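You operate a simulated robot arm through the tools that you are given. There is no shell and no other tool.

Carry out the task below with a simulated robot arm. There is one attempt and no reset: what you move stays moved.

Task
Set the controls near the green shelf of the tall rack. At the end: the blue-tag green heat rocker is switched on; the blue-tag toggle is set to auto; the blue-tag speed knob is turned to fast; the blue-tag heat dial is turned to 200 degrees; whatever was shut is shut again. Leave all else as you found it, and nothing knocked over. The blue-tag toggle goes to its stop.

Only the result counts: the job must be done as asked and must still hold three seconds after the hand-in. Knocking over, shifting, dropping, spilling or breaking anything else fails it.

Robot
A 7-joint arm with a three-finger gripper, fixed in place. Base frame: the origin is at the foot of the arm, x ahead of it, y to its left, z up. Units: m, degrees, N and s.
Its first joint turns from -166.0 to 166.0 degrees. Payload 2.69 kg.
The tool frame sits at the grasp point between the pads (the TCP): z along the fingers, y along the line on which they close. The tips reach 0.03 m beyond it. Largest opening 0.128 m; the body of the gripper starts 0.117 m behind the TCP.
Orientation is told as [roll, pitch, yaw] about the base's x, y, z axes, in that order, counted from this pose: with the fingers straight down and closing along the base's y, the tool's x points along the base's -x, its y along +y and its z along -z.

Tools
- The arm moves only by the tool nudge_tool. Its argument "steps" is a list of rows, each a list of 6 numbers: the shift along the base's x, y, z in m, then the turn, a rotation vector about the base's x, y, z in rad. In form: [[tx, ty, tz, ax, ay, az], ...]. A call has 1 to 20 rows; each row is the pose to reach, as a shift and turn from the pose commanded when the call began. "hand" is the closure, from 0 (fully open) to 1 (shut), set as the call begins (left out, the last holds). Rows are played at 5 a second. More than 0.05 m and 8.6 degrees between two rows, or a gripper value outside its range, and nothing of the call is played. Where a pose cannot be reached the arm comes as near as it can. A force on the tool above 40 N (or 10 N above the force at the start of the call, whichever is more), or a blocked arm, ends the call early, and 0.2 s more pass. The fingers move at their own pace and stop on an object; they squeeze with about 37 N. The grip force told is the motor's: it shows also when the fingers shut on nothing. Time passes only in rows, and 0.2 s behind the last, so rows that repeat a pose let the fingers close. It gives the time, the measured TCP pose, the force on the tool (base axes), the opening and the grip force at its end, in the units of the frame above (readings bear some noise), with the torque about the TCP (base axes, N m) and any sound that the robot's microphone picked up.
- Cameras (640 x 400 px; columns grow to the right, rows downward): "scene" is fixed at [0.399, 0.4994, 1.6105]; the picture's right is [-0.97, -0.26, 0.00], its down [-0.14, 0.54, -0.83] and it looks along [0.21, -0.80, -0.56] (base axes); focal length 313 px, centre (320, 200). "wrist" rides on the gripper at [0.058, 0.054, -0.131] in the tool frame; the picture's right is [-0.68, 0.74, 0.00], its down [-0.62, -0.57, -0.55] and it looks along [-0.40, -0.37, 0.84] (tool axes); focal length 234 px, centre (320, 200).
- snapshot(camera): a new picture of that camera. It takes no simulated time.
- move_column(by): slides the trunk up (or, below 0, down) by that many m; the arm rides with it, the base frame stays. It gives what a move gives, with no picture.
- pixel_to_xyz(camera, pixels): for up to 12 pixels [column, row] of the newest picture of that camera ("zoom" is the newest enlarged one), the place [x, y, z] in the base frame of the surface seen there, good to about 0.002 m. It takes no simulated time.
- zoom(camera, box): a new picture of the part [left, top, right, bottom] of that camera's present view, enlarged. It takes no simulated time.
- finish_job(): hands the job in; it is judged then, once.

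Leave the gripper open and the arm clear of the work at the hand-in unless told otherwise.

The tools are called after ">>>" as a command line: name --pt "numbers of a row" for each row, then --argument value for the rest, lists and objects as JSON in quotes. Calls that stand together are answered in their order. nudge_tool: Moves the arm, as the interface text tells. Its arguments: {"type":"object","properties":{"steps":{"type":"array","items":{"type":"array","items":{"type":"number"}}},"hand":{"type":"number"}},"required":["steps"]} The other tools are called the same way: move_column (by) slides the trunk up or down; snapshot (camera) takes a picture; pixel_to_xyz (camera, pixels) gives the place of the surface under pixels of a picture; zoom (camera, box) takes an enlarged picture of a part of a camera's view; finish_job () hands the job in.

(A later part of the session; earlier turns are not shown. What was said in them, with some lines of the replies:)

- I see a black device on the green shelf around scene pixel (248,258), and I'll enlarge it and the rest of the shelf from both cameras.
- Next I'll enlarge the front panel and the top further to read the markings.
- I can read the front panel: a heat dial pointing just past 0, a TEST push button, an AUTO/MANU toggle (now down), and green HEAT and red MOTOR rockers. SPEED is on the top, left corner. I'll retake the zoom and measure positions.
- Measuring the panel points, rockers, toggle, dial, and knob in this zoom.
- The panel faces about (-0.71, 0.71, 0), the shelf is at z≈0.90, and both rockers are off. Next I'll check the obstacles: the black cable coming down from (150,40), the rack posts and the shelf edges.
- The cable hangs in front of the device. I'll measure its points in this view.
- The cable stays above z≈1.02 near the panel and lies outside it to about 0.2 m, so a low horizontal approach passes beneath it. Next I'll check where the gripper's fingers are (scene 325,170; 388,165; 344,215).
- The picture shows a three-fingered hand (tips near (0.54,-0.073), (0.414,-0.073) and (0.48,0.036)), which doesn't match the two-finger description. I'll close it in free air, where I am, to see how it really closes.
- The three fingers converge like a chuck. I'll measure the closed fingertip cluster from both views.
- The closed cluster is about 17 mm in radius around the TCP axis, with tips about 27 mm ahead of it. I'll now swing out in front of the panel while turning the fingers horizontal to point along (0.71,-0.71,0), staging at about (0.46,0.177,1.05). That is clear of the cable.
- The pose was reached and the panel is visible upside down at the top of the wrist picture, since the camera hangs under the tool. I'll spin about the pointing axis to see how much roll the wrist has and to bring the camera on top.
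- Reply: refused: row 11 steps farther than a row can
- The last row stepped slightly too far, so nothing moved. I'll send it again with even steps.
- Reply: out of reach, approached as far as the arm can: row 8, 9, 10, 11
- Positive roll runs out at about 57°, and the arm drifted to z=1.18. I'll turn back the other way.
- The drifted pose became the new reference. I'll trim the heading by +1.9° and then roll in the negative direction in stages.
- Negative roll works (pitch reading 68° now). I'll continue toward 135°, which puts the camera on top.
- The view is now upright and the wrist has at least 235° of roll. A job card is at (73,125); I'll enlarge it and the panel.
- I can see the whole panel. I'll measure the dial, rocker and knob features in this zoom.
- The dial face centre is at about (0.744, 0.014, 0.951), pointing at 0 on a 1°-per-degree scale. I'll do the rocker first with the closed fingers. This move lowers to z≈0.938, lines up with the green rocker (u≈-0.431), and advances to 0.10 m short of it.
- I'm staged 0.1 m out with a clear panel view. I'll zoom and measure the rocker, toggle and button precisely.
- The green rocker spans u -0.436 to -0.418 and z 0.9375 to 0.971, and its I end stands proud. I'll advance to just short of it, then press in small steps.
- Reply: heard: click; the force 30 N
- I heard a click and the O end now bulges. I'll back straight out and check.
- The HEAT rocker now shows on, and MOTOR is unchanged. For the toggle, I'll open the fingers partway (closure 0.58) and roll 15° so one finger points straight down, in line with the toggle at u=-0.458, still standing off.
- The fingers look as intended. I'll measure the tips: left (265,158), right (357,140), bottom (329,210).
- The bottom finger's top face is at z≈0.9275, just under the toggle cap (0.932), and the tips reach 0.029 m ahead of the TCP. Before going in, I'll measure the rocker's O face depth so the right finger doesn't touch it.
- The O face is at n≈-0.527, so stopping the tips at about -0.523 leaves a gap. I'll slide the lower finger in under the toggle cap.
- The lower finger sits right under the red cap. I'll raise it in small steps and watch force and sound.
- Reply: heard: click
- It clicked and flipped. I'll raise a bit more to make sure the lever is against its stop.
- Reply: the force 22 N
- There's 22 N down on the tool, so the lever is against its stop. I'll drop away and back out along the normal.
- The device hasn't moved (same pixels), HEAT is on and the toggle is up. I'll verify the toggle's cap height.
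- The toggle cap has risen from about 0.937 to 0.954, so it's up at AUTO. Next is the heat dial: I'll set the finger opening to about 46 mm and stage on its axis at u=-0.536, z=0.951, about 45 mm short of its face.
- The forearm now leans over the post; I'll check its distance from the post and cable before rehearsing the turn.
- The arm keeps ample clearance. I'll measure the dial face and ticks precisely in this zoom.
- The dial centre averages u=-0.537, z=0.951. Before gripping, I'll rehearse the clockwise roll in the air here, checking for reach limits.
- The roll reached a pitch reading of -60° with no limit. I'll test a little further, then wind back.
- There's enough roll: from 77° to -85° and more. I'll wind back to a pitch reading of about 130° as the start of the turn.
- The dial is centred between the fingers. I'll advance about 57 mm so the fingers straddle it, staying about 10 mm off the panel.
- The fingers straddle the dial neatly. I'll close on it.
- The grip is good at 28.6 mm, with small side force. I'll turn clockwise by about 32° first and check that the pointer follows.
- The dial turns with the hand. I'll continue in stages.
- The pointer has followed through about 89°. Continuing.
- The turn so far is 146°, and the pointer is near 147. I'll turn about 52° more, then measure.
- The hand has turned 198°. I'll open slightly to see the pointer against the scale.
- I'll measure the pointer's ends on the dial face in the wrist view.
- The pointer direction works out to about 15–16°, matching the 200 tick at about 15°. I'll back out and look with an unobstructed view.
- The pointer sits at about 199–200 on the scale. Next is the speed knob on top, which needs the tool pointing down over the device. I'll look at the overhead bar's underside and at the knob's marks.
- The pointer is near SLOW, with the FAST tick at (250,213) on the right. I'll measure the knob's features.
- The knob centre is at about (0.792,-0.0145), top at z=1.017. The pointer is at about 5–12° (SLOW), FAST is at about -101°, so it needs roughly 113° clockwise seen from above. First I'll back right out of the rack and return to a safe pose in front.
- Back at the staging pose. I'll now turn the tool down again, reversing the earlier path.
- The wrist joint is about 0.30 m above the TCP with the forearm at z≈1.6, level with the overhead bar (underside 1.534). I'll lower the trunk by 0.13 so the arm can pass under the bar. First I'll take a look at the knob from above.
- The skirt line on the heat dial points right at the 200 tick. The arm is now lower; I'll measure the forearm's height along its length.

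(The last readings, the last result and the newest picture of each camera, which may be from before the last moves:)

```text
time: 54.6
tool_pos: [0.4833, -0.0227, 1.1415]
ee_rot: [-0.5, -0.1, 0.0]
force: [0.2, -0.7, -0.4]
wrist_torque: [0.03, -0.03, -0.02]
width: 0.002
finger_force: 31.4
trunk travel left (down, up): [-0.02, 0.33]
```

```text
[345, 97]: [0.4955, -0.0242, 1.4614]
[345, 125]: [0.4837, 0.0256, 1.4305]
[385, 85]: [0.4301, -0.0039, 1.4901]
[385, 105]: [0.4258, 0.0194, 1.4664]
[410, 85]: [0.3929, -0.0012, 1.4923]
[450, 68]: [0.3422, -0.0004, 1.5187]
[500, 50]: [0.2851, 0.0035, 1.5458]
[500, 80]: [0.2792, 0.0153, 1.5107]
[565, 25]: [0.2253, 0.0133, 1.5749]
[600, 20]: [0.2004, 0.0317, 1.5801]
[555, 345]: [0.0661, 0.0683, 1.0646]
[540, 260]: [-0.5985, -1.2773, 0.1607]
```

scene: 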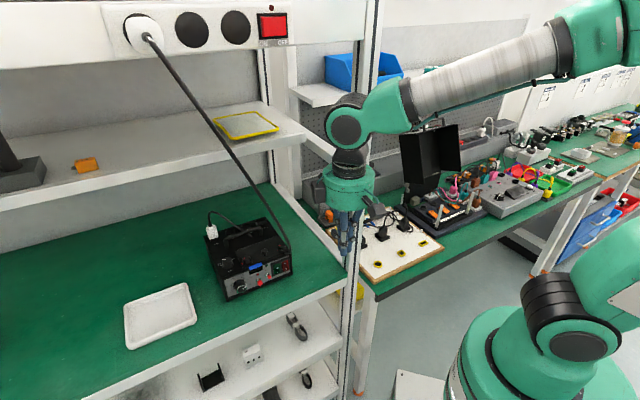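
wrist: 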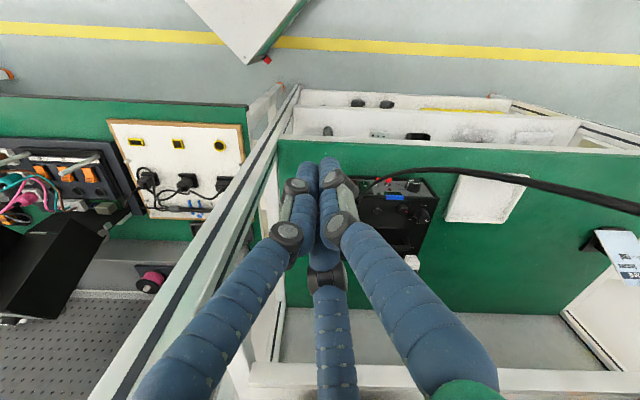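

The forearm slopes up toward the base; geometry says it flattens as I reach in, leaving clearance below the bar. I'll move over the low end of the cable (passing at y≈-0.09) in two stages and descend as I go.

>>> nudge_tool --pt "0.037 -0.022 0 0 0 0" --pt "0.072 -0.039 0 0 0 0" --pt "0.107 -0.055 0 0 0 0" --pt "0.142 -0.067 -0.006 0 0 0"

>>> snapshot --camera "scene"

>>> snapshot --camera "wrist"

```text
time: 55.6
tool_pos: [0.6248, -0.0888, 1.1345]
ee_rot: [-0.5, -0.1, 0.0]
force: [-0.5, -0.6, 0.0]
wrist_torque: [-0.03, -0.07, -0.02]
width: 0.0019
finger_force: 31.6
trunk travel left (down, up): [-0.02, 0.33]
```

```text
taken
```

scene: 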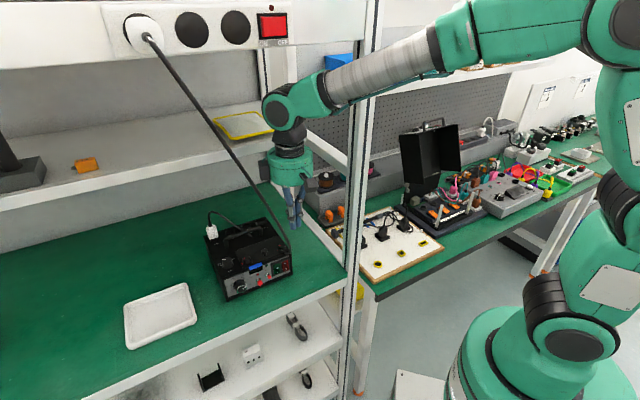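

```text
taken
```

wrist: 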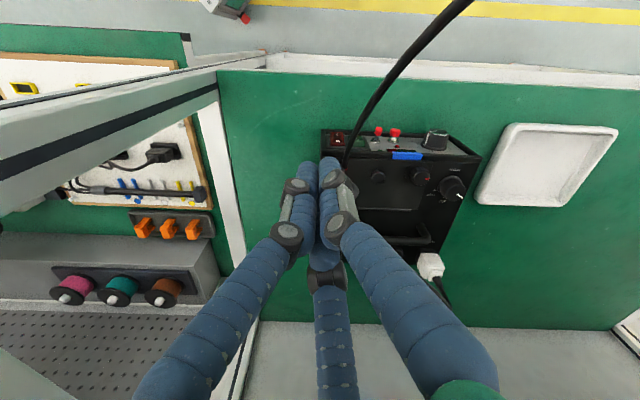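

Clear so far. Continuing to above the knob.

>>> nudge_tool --pt "0.035 0.003 -0.008 0 0 0" --pt "0.065 0.012 -0.018 0 0 0" --pt "0.095 0.03 -0.028 0 0 0" --pt "0.125 0.05 -0.038 0 0 0" --pt "0.15 0.065 -0.044 0 0 0" --pt "0.1675 0.0745 -0.044 0 0 0"

>>> snapshot --camera "scene"

>>> snapshot --camera "wrist"

```text
time: 57.0
tool_pos: [0.795, -0.0155, 1.0923]
ee_rot: [-0.5, 0.2, 0.0]
force: [0.1, 0.0, -0.2]
wrist_torque: [0.01, -0.02, 0.0]
width: 0.0019
finger_force: 31.3
trunk travel left (down, up): [-0.02, 0.33]
```

```text
taken
```

scene: 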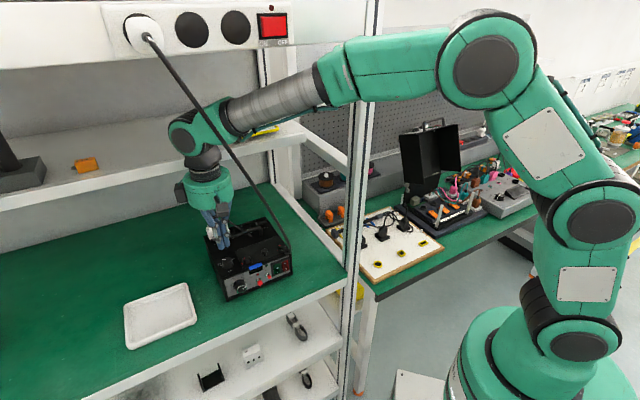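

```text
taken
```

wrist: 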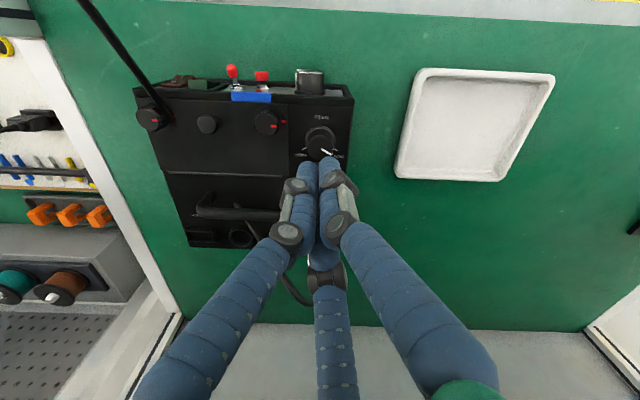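

I'm above the knob with everything clear. I'll zoom the wrist view on the knob's scale.

>>> zoom --camera "wrist" --box '[280, 105, 360, 175]'

>>> pixel_to_xyz --camera "scene" --pixels '[[240, 108], [260, 100], [300, 90], [190, 135], [205, 160], [210, 190], [212, 120], [235, 150]]'

```text
5.71 times, centred on (320, 140) of wrist
```

zoom: 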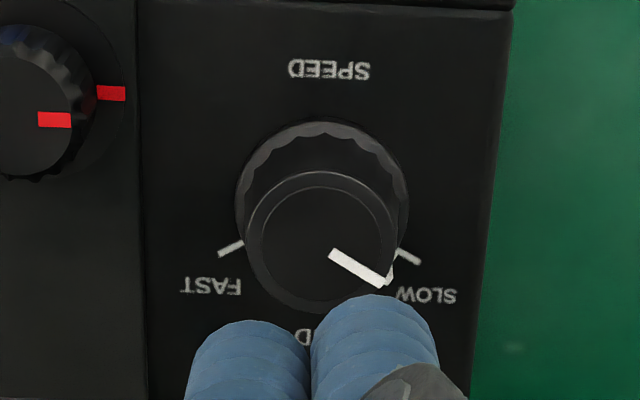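

```text
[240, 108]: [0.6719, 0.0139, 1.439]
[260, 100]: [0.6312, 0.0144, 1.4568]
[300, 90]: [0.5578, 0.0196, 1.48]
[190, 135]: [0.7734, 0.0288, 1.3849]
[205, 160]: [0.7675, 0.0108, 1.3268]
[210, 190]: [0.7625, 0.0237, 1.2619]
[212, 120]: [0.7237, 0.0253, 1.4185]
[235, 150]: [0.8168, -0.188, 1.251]
```

The pointer is at SLOW; FAST is about 120° clockwise from it. I'll rehearse the wrist yaw in the air: first +43°, opening the fingers to about 42 mm, then check -77° on the other side.

>>> nudge_tool --pt "-0.0025 0.001 0 0 0 0.14" --pt "-0.0025 0.001 0 0 0 0.28" --pt "-0.0025 0.001 0 0 0 0.42" --pt "-0.0025 0.001 0 0 0 0.56" --pt "-0.0025 0.001 0 0 0 0.7" --pt "-0.0025 0.001 0 0 0 0.75"

>>> nudge_tool --pt "0 0 0 0 0 -0.14" --pt "0 0 0 0 0 -0.28" --pt "0 0 0 0 0 -0.42" --pt "0 0 0 0 0 -0.56" --pt "0 0 0 0 0 -0.7" --pt "0 0 0 0 0 -0.84" --pt "0 0 0 0 0 -0.98" --pt "0 0 0 0 0 -1.12" --pt "0 0 0 0 0 -1.26" --pt "0 0 0 0 0 -1.4" --pt "0 0 0 0 0 -1.54" --pt "0 0 0 0 0 -1.68" --pt "0 0 0 0 0 -1.82" --pt "0 0 0 0 0 -1.96" --pt "0 0 0 0 0 -2.1"

```text
time: 58.4
tool_pos: [0.7902, -0.0135, 1.0898]
ee_rot: [-0.5, 0.1, 43.1]
force: [0.6, 0.3, 0.2]
wrist_torque: [-0.01, -0.02, -0.01]
width: 0.0022
finger_force: 31.0
trunk travel left (down, up): [-0.02, 0.33]
```

```text
time: 61.6
tool_pos: [0.7893, -0.0143, 1.0918]
ee_rot: [-0.7, 0.0, -77.5]
force: [0.4, 0.7, 0.8]
wrist_torque: [0.0, 0.02, -0.02]
width: 0.0023
finger_force: 31.5
trunk travel left (down, up): [-0.02, 0.33]
```

Both yaw ends are reachable. I'll return to +43° and open to about 42 mm.

>>> nudge_tool --pt "0 0 0 0 0 0.14" --pt "0 0 0 0 0 0.28" --pt "0 0 0 0 0 0.42" --pt "0 0 0 0 0 0.56" --pt "0 0 0 0 0 0.7" --pt "0 0 0 0 0 0.84" --pt "0 0 0 0 0 0.98" --pt "0 0 0 0 0 1.12" --pt "0 0 0 0 0 1.26" --pt "0 0 0 0 0 1.4" --pt "0 0 0 0 0 1.54" --pt "0 0 0 0 0 1.68" --pt "0 0 0 0 0 1.82" --pt "0 0 0 0 0 1.96" --pt "0 0 0 0 0 2.1" --pt "0 0 0 0 0 2.1" --hand 0.66

>>> snapshot --camera "wrist"

>>> zoom --camera "wrist" --box '[230, 80, 410, 220]'

>>> zoom --camera "scene" --box '[180, 190, 290, 290]'

```text
time: 65.0
tool_pos: [0.7898, -0.0139, 1.0915]
ee_rot: [-0.6, 0.0, 43.1]
force: [0.1, 0.9, 0.1]
wrist_torque: [-0.01, -0.02, 0.02]
width: 0.0435
finger_force: 0.0
trunk travel left (down, up): [-0.02, 0.33]
```

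```text
taken
```

wrist: 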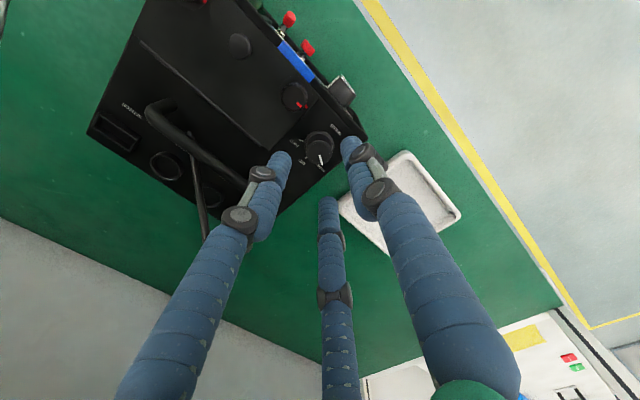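

```text
2.86 times, centred on (320, 150) of wrist
```

zoom: 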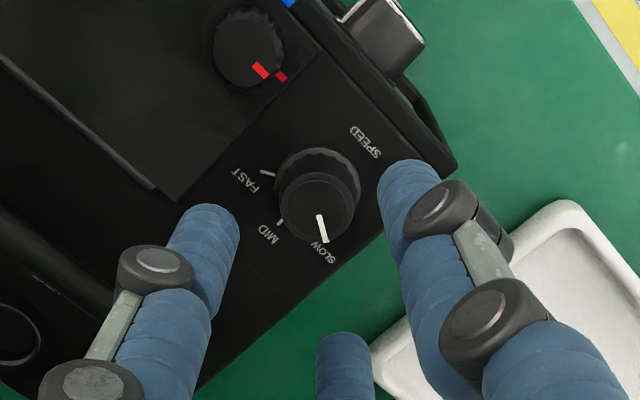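

```text
4.00 times, centred on (235, 240) of scene
```

zoom: 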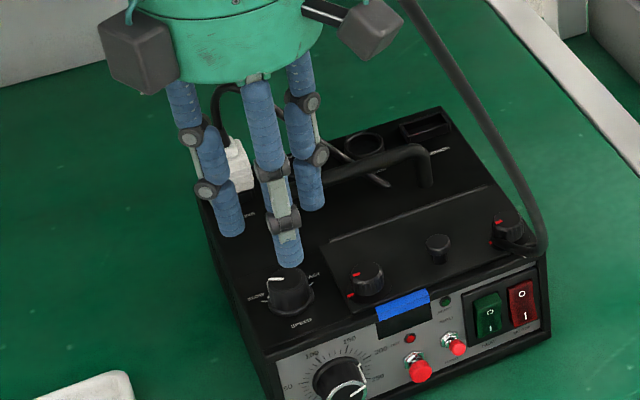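

All three labels are visible and the hand looks roughly centred. I'll measure the fingertips and knob top to centre properly.

>>> zoom --camera "wrist" --box '[260, 120, 380, 220]'

```text
4.00 times, centred on (320, 170) of wrist
```

zoom: 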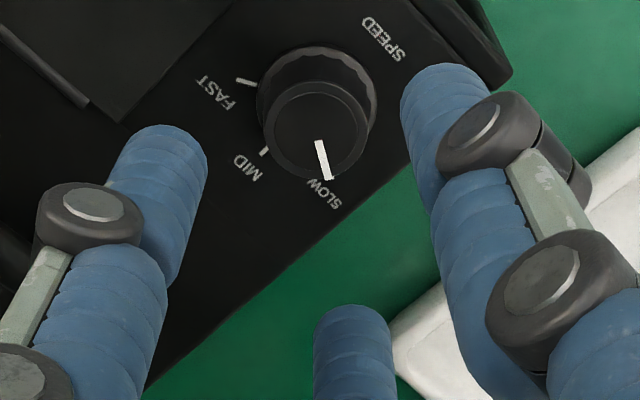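

>>> pixel_to_xyz --camera "zoom" --pixels '[[160, 135], [120, 160], [200, 170], [445, 75], [410, 110], [480, 95], [350, 315], [320, 335], [380, 335], [318, 90], [318, 130], [325, 175]]'

>>> pixel_to_xyz --camera "zoom" --pixels '[[268, 130], [368, 130], [320, 85], [318, 172], [246, 82], [263, 152], [325, 182], [319, 142], [258, 95], [376, 95], [100, 110], [20, 240]]'

```text
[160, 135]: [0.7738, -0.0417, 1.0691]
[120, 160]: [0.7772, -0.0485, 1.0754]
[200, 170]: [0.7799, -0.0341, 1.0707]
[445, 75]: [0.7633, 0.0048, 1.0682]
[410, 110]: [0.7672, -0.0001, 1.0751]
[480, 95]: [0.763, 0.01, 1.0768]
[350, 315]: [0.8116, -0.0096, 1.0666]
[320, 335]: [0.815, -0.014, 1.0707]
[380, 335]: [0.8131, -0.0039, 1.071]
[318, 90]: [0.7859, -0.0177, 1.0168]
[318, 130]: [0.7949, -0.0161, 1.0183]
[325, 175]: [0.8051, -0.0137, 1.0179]
```

```text
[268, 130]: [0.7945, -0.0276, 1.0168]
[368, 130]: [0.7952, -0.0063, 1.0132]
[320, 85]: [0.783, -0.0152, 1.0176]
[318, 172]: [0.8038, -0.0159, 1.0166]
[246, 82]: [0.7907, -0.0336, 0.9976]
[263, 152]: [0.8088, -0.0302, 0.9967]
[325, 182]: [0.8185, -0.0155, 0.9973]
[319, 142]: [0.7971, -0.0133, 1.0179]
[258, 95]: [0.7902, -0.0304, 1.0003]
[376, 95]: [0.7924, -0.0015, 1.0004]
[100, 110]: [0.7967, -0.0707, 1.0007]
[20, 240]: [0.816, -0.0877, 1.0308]
```

The hand centre should shift about +2.5 mm in x and -1 mm in y. I'll correct that while descending so the tips stop about 6 mm above the device top.

>>> nudge_tool --pt "0.0025 -0.0012 -0.015 0 0 0" --pt "0.0025 -0.0012 -0.03 0 0 0" --pt "0.0025 -0.0012 -0.045 0 0 0" --pt "0.0025 -0.0012 -0.057 0 0 0" --pt "0.0025 -0.0012 -0.057 0 0 0"

>>> zoom --camera "wrist" --box '[230, 80, 410, 220]'

>>> zoom --camera "scene" --box '[190, 210, 280, 290]'

```text
time: 66.2
tool_pos: [0.791, -0.0159, 1.0331]
ee_rot: [-0.6, 0.0, 43.0]
force: [0.2, 0.2, -0.9]
wrist_torque: [-0.01, 0.03, 0.0]
width: 0.0437
finger_force: 0.0
trunk travel left (down, up): [-0.02, 0.33]
```

```text
2.86 times, centred on (320, 150) of wrist
```

zoom: 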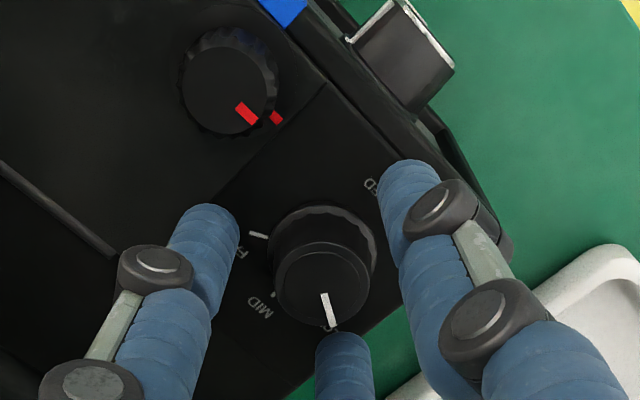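

```text
5.00 times, centred on (235, 250) of scene
```

zoom: 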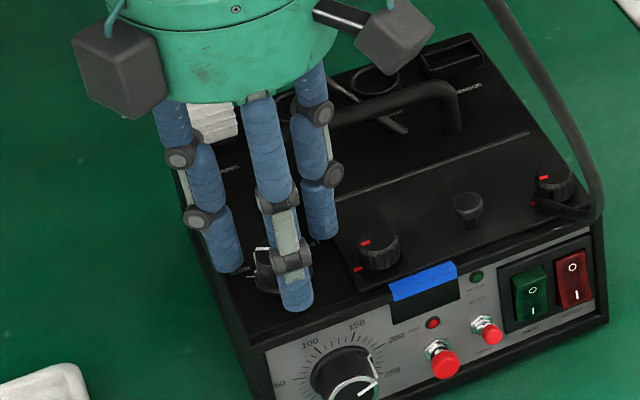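

The fingers surround the knob with clearance all round. Closing.

>>> nudge_tool --pt "0 0 0 0 0 0" --pt "0 0 0 0 0 0" --pt "0 0 0 0 0 0" --pt "0 0 0 0 0 0" --hand 1

>>> zoom --camera "wrist" --box '[230, 80, 410, 220]'

```text
time: 67.2
tool_pos: [0.7922, -0.0158, 1.0335]
ee_rot: [-0.6, 0.0, 42.9]
force: [15.6, 7.7, 1.1]
wrist_torque: [0.25, -0.58, 0.04]
width: 0.0244
finger_force: 44.9
trunk travel left (down, up): [-0.02, 0.33]
```

```text
2.86 times, centred on (320, 150) of wrist
```

zoom: 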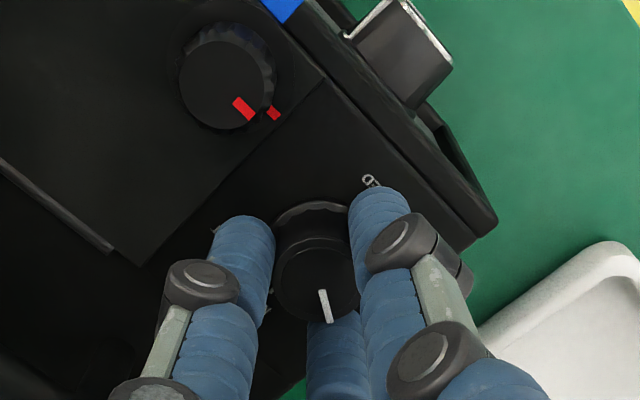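

There's a 17 N side push toward (+x,+y), so the hand is slightly off centre. I'll ease it over by about 2 mm to relieve it.

>>> nudge_tool --pt "0.001 0.0005 0 0 0 0" --pt "0.002 0.001 0 0 0 0"

```text
time: 67.8
tool_pos: [0.7938, -0.0145, 1.0348]
ee_rot: [-0.5, 0.0, 43.0]
force: [-1.6, -4.4, 7.5]
wrist_torque: [-0.21, 0.18, -0.03]
width: 0.0245
finger_force: 44.6
trunk travel left (down, up): [-0.02, 0.33]
```

Relieved. I'll turn clockwise from above by 32° first and check the pointer.

>>> nudge_tool --pt "0 0 0 0 0 -0.14" --pt "0 0 0 0 0 -0.28" --pt "0 0 0 0 0 -0.42" --pt "0 0 0 0 0 -0.56"

>>> zoom --camera "wrist" --box '[230, 80, 410, 220]'

>>> zoom --camera "scene" --box '[190, 210, 290, 300]'

```text
time: 68.8
tool_pos: [0.7944, -0.015, 1.0342]
ee_rot: [-0.5, 0.1, 10.7]
force: [-6.0, -15.3, 5.3]
wrist_torque: [-0.55, 0.21, 0.0]
width: 0.0244
finger_force: 45.0
trunk travel left (down, up): [-0.02, 0.33]
```

```text
2.86 times, centred on (320, 150) of wrist
```

zoom: 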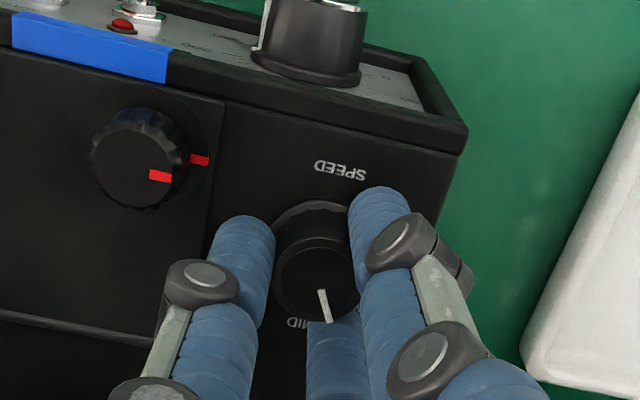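

```text
4.44 times, centred on (240, 255) of scene
```

zoom: 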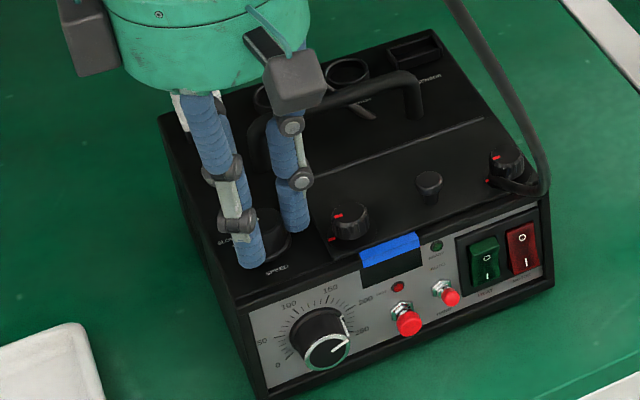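

The knob follows. I'll continue with a small relief of the side force.

>>> nudge_tool --pt "-0.0004 -0.001 0 0 0 -0.14" --pt "-0.0006 -0.0014 0 0 0 -0.28" --pt "-0.0006 -0.0014 0 0 0 -0.42" --pt "-0.0006 -0.0014 0 0 0 -0.56"

>>> zoom --camera "wrist" --box '[230, 80, 410, 220]'

```text
time: 69.8
tool_pos: [0.7939, -0.0148, 1.0339]
ee_rot: [-0.6, 0.0, -21.3]
force: [-5.5, 1.7, 0.5]
wrist_torque: [0.32, 0.0, 0.02]
width: 0.0244
finger_force: 45.0
trunk travel left (down, up): [-0.02, 0.33]
```

```text
2.86 times, centred on (320, 150) of wrist
```

zoom: 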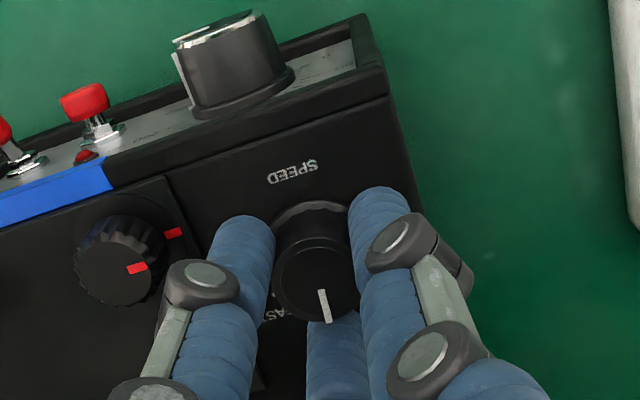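

The turn so far is 64°. I estimate about 111° in total, so I'll turn 46° more and then look.

>>> nudge_tool --pt "0 0 0 0 0 -0.14" --pt "0 0 0 0 0 -0.28" --pt "0 0 0 0 0 -0.42" --pt "0 0 0 0 0 -0.56" --pt "0 0 0 0 0 -0.7" --pt "0 0 0 0 0 -0.81" --pt "0 0 0 0 0 -0.81"

>>> zoom --camera "wrist" --box '[230, 80, 410, 220]'

>>> zoom --camera "scene" --box '[200, 225, 270, 285]'

```text
time: 71.4
tool_pos: [0.7928, -0.0166, 1.0342]
ee_rot: [-0.5, 0.0, -67.6]
force: [-3.0, 8.8, 1.7]
wrist_torque: [0.27, 0.1, -0.06]
width: 0.0243
finger_force: 45.2
trunk travel left (down, up): [-0.02, 0.33]
```

```text
2.86 times, centred on (320, 150) of wrist
```

zoom: 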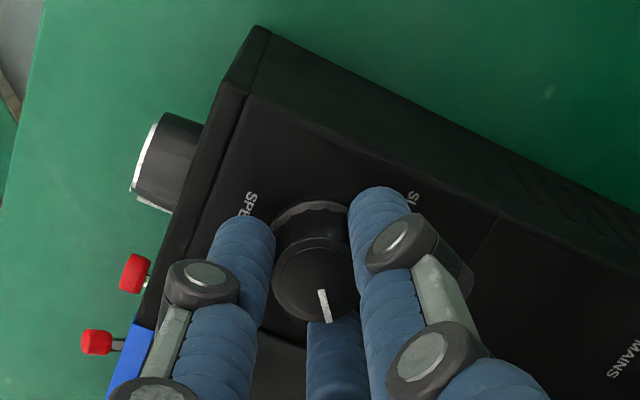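

```text
6.67 times, centred on (235, 255) of scene
```

zoom: 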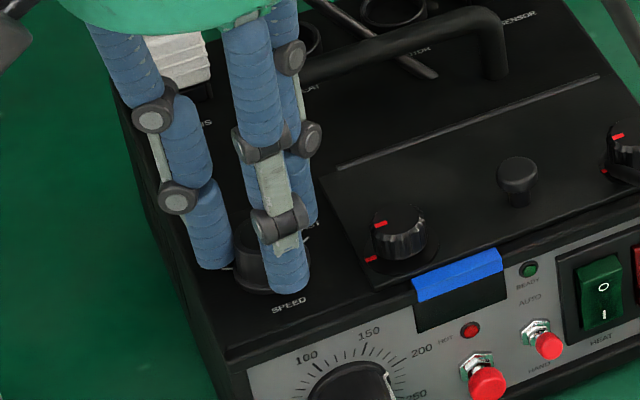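

Total turn is 110.5°. I'll open, lift straight up, and read the pointer.

>>> nudge_tool --pt "0 0 0 0 0 0" --pt "0 0 0 0 0 0" --pt "0 0 0.015 0 0 0" --pt "0 0 0.035 0 0 0" --pt "0 0 0.055 0 0 0" --hand 0.66

>>> zoom --camera "wrist" --box '[260, 90, 380, 180]'

>>> zoom --camera "scene" --box '[220, 240, 260, 280]'

```text
time: 72.6
tool_pos: [0.7946, -0.0144, 1.0904]
ee_rot: [-0.6, 0.0, -67.6]
force: [0.4, -0.1, -0.3]
wrist_torque: [-0.01, 0.02, -0.03]
width: 0.0435
finger_force: 0.0
trunk travel left (down, up): [-0.02, 0.33]
```

```text
4.44 times, centred on (320, 135) of wrist
```

zoom: 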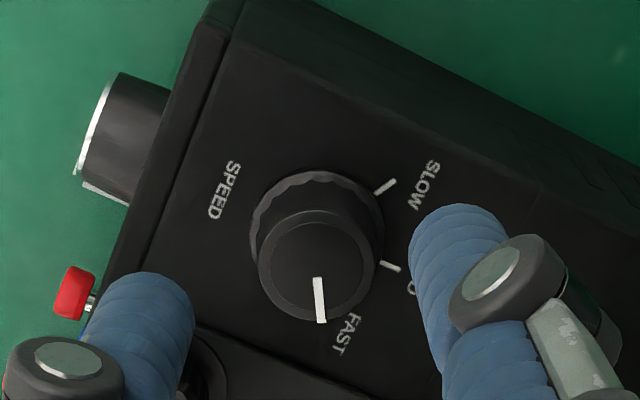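

```text
10.00 times, centred on (240, 260) of scene
```

zoom: 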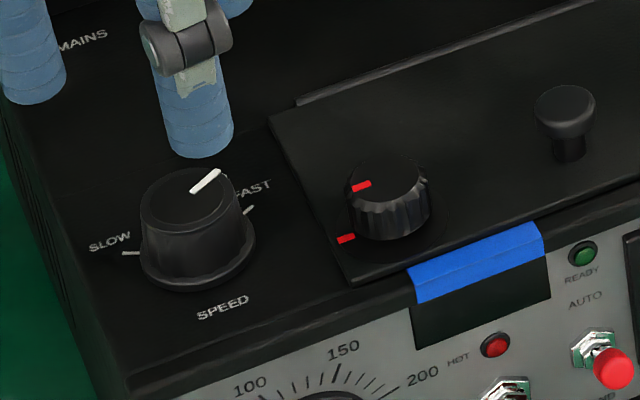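

The pointer is at or near FAST. I'll zoom tighter to compare it with the FAST tick.

>>> zoom --camera "scene" --box '[226, 248, 246, 268]'

>>> pixel_to_xyz --camera "zoom" --pixels '[[320, 200], [360, 165], [340, 182], [430, 240], [250, 170], [400, 180], [300, 250]]'

```text
16.00 times, centred on (236, 258) of scene
```

zoom: 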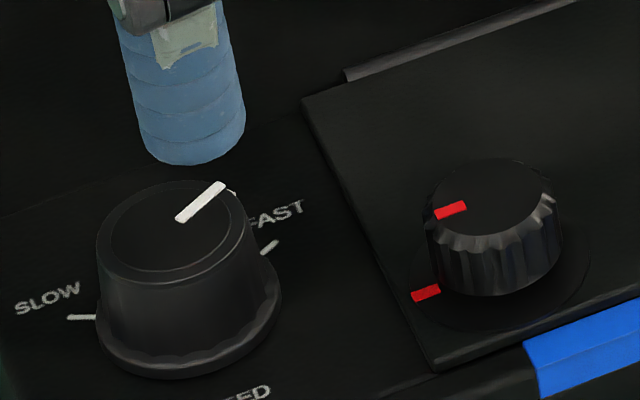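

```text
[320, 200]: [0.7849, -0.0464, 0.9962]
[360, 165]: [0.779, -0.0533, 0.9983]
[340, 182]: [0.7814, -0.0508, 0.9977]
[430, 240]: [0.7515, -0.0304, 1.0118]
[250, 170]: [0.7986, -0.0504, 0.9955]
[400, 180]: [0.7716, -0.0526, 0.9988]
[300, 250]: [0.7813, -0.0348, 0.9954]
```

The pointer (-38.7°) and FAST tick (-39°) line up. I'll now close the fingers, rotate the wrist back to neutral, and retrace the path out over the low cable end.

>>> nudge_tool --pt "0 0 0 0 0 0.13" --pt "0 0 0 0 0 0.26" --pt "0 0 0 0 0 0.39" --pt "0 0 0 0 0 0.52" --pt "0 0 0 0 0 0.65" --pt "0 0 0 0 0 0.78" --pt "0 0 0 0 0 0.91" --pt "0 0 0 0 0 1.04" --pt "0 0 0 0 0 1.18" --hand 1

>>> nudge_tool --pt "-0.018 -0.0095 0.001 0 0 0" --pt "-0.043 -0.0245 0.005 0 0 0" --pt "-0.073 -0.0445 0.015 0 0 0" --pt "-0.103 -0.0625 0.025 0 0 0" --pt "-0.133 -0.0735 0.035 0 0 0" --pt "-0.168 -0.0745 0.043 0 0 0" --pt "-0.203 -0.0625 0.049 0 0 0" --pt "-0.238 -0.0465 0.049 0 0 0" --pt "-0.273 -0.0295 0.049 0 0 0" --pt "-0.311 -0.0075 0.049 0 0 0"

>>> snapshot --camera "scene"

```text
time: 74.6
tool_pos: [0.7937, -0.0164, 1.0882]
ee_rot: [-0.5, -0.1, 0.0]
force: [0.3, 0.6, 0.0]
wrist_torque: [-0.02, -0.03, -0.01]
width: 0.0021
finger_force: 30.9
trunk travel left (down, up): [-0.02, 0.33]
```

```text
time: 76.8
tool_pos: [0.4824, -0.0245, 1.1384]
ee_rot: [-0.6, 0.0, 0.0]
force: [0.3, 0.1, 0.0]
wrist_torque: [0.03, 0.08, 0.0]
width: 0.002
finger_force: 31.3
trunk travel left (down, up): [-0.02, 0.33]
```

```text
taken
```

scene: 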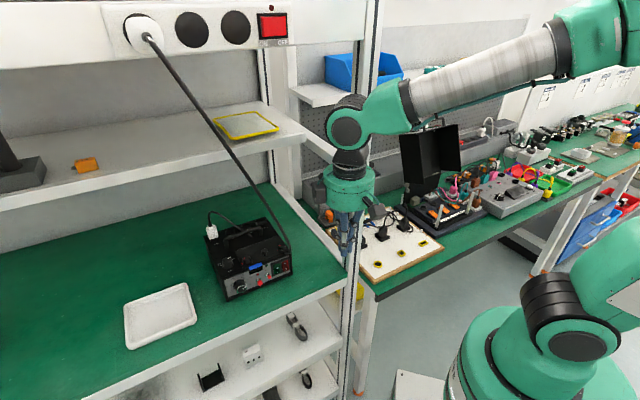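

I'm out and clear. I'll raise the trunk back to where it was, open the gripper, and take final close-ups of the device.

>>> move_column --by 0.13

>>> nudge_tool --pt "-0.03 0 0 0 0 0" --pt "-0.06 0 0 0 0 0" --pt "-0.06 0 0 0 0 0" --pt "-0.06 0 0 0 0 0" --hand 0

>>> zoom --camera "scene" --box '[190, 200, 310, 310]'

>>> zoom --camera "scene" --box '[215, 240, 295, 300]'

>>> snapshot --camera "scene"

>>> snapshot --camera "wrist"

```text
time: 78.4
tool_pos: [0.4826, -0.0255, 1.2692]
ee_rot: [-0.5, -0.1, -0.1]
force: [0.7, 0.4, 0.4]
wrist_torque: [-0.02, -0.01, 0.02]
width: 0.0021
finger_force: 31.3
trunk travel left (down, up): [-0.15, 0.2]
```

```text
time: 79.4
tool_pos: [0.4229, -0.0245, 1.2694]
ee_rot: [-0.5, 0.0, 0.0]
force: [-0.3, -0.9, 0.4]
wrist_torque: [0.0, 0.05, -0.03]
width: 0.1278
finger_force: 0.0
trunk travel left (down, up): [-0.15, 0.2]
```

```text
3.64 times, centred on (250, 255) of scene
```

zoom: 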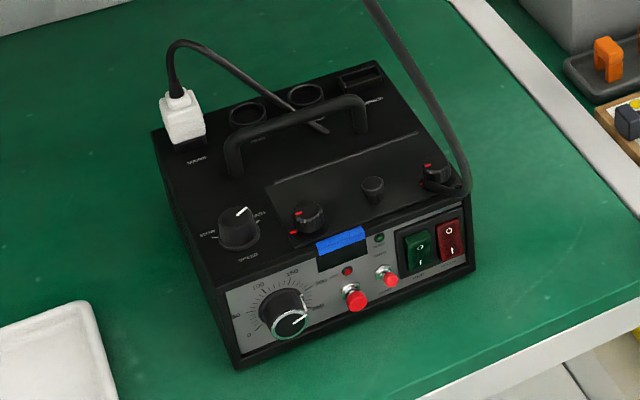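

```text
6.67 times, centred on (255, 270) of scene
```

zoom: 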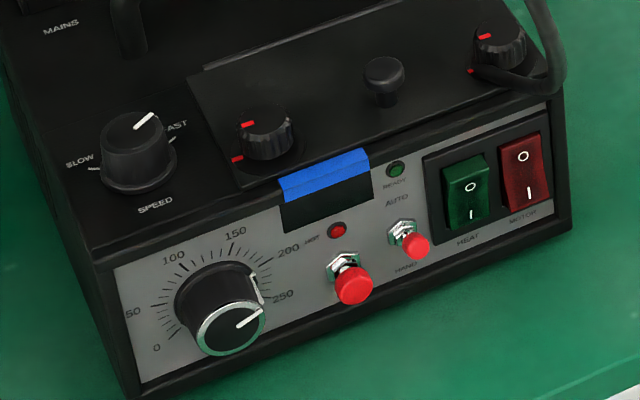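

```text
taken
```

scene: 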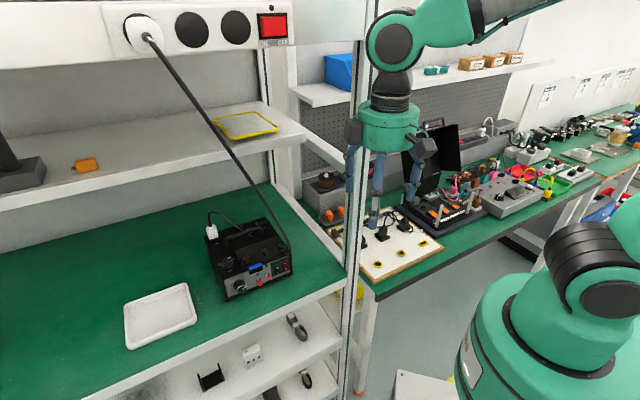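

```text
taken
```

wrist: 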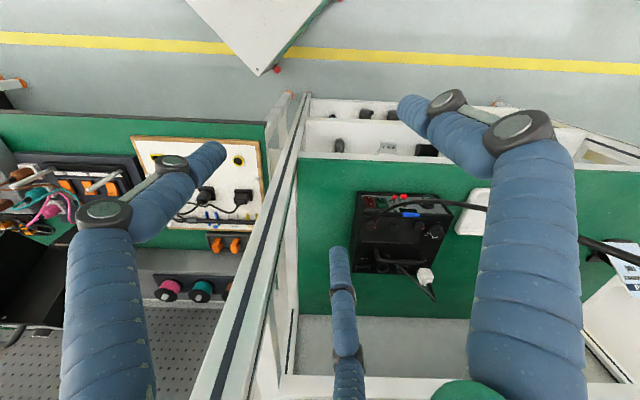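

Everything looks right. I'll do one last precise check of the dial and toggle from the wrist camera.

>>> zoom --camera "wrist" --box '[360, 185, 450, 245]'

>>> zoom --camera "wrist" --box '[415, 190, 450, 220]'

```text
6.67 times, centred on (405, 215) of wrist
```

zoom: 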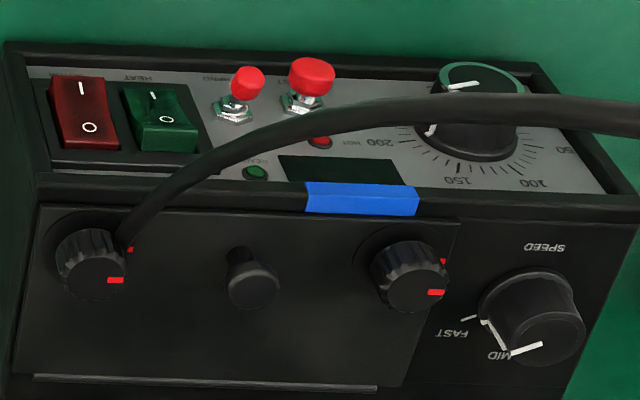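

```text
13.33 times, centred on (432, 205) of wrist
```

zoom: 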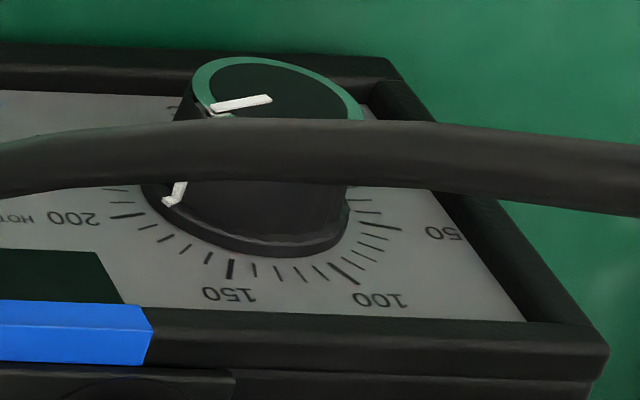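

All the controls read as asked:
- **HEAT rocker:** on.
- **Toggle:** up at AUTO, pushed to its stop.
- **Speed knob:** its line meets the FAST tick.
- **Heat dial:** its skirt line is at the 200 tick.

MOTOR, TEST, the cover plate and its knobs look unchanged, and nothing was opened. The gripper is open and clear of the rack, so I'm handing in.

>>> finish_job

```text
The job is handed in.
```

I set all four blue-tag controls as asked and handed the job in. I don't have the judge's result.

- **Green heat rocker:** switched on. It clicked, and the O end now stands proud.
- **Toggle:** up at AUTO. It clicked over, and I pushed it on until it met its stop.
- **Speed knob:** turned about 110° from SLOW. Its pointer lines up with the FAST tick.
- **Heat dial:** turned about 198° from 0. The close-ups put it at the 200 mark to within a few degrees.

I opened nothing, so there was nothing to shut again. The device sits where it did at the start. The red MOTOR rocker, the TEST button, and the cover plate with its knobs look unchanged in the final pictures. The gripper is open and the arm is clear of the rack, with the trunk back at its starting height.
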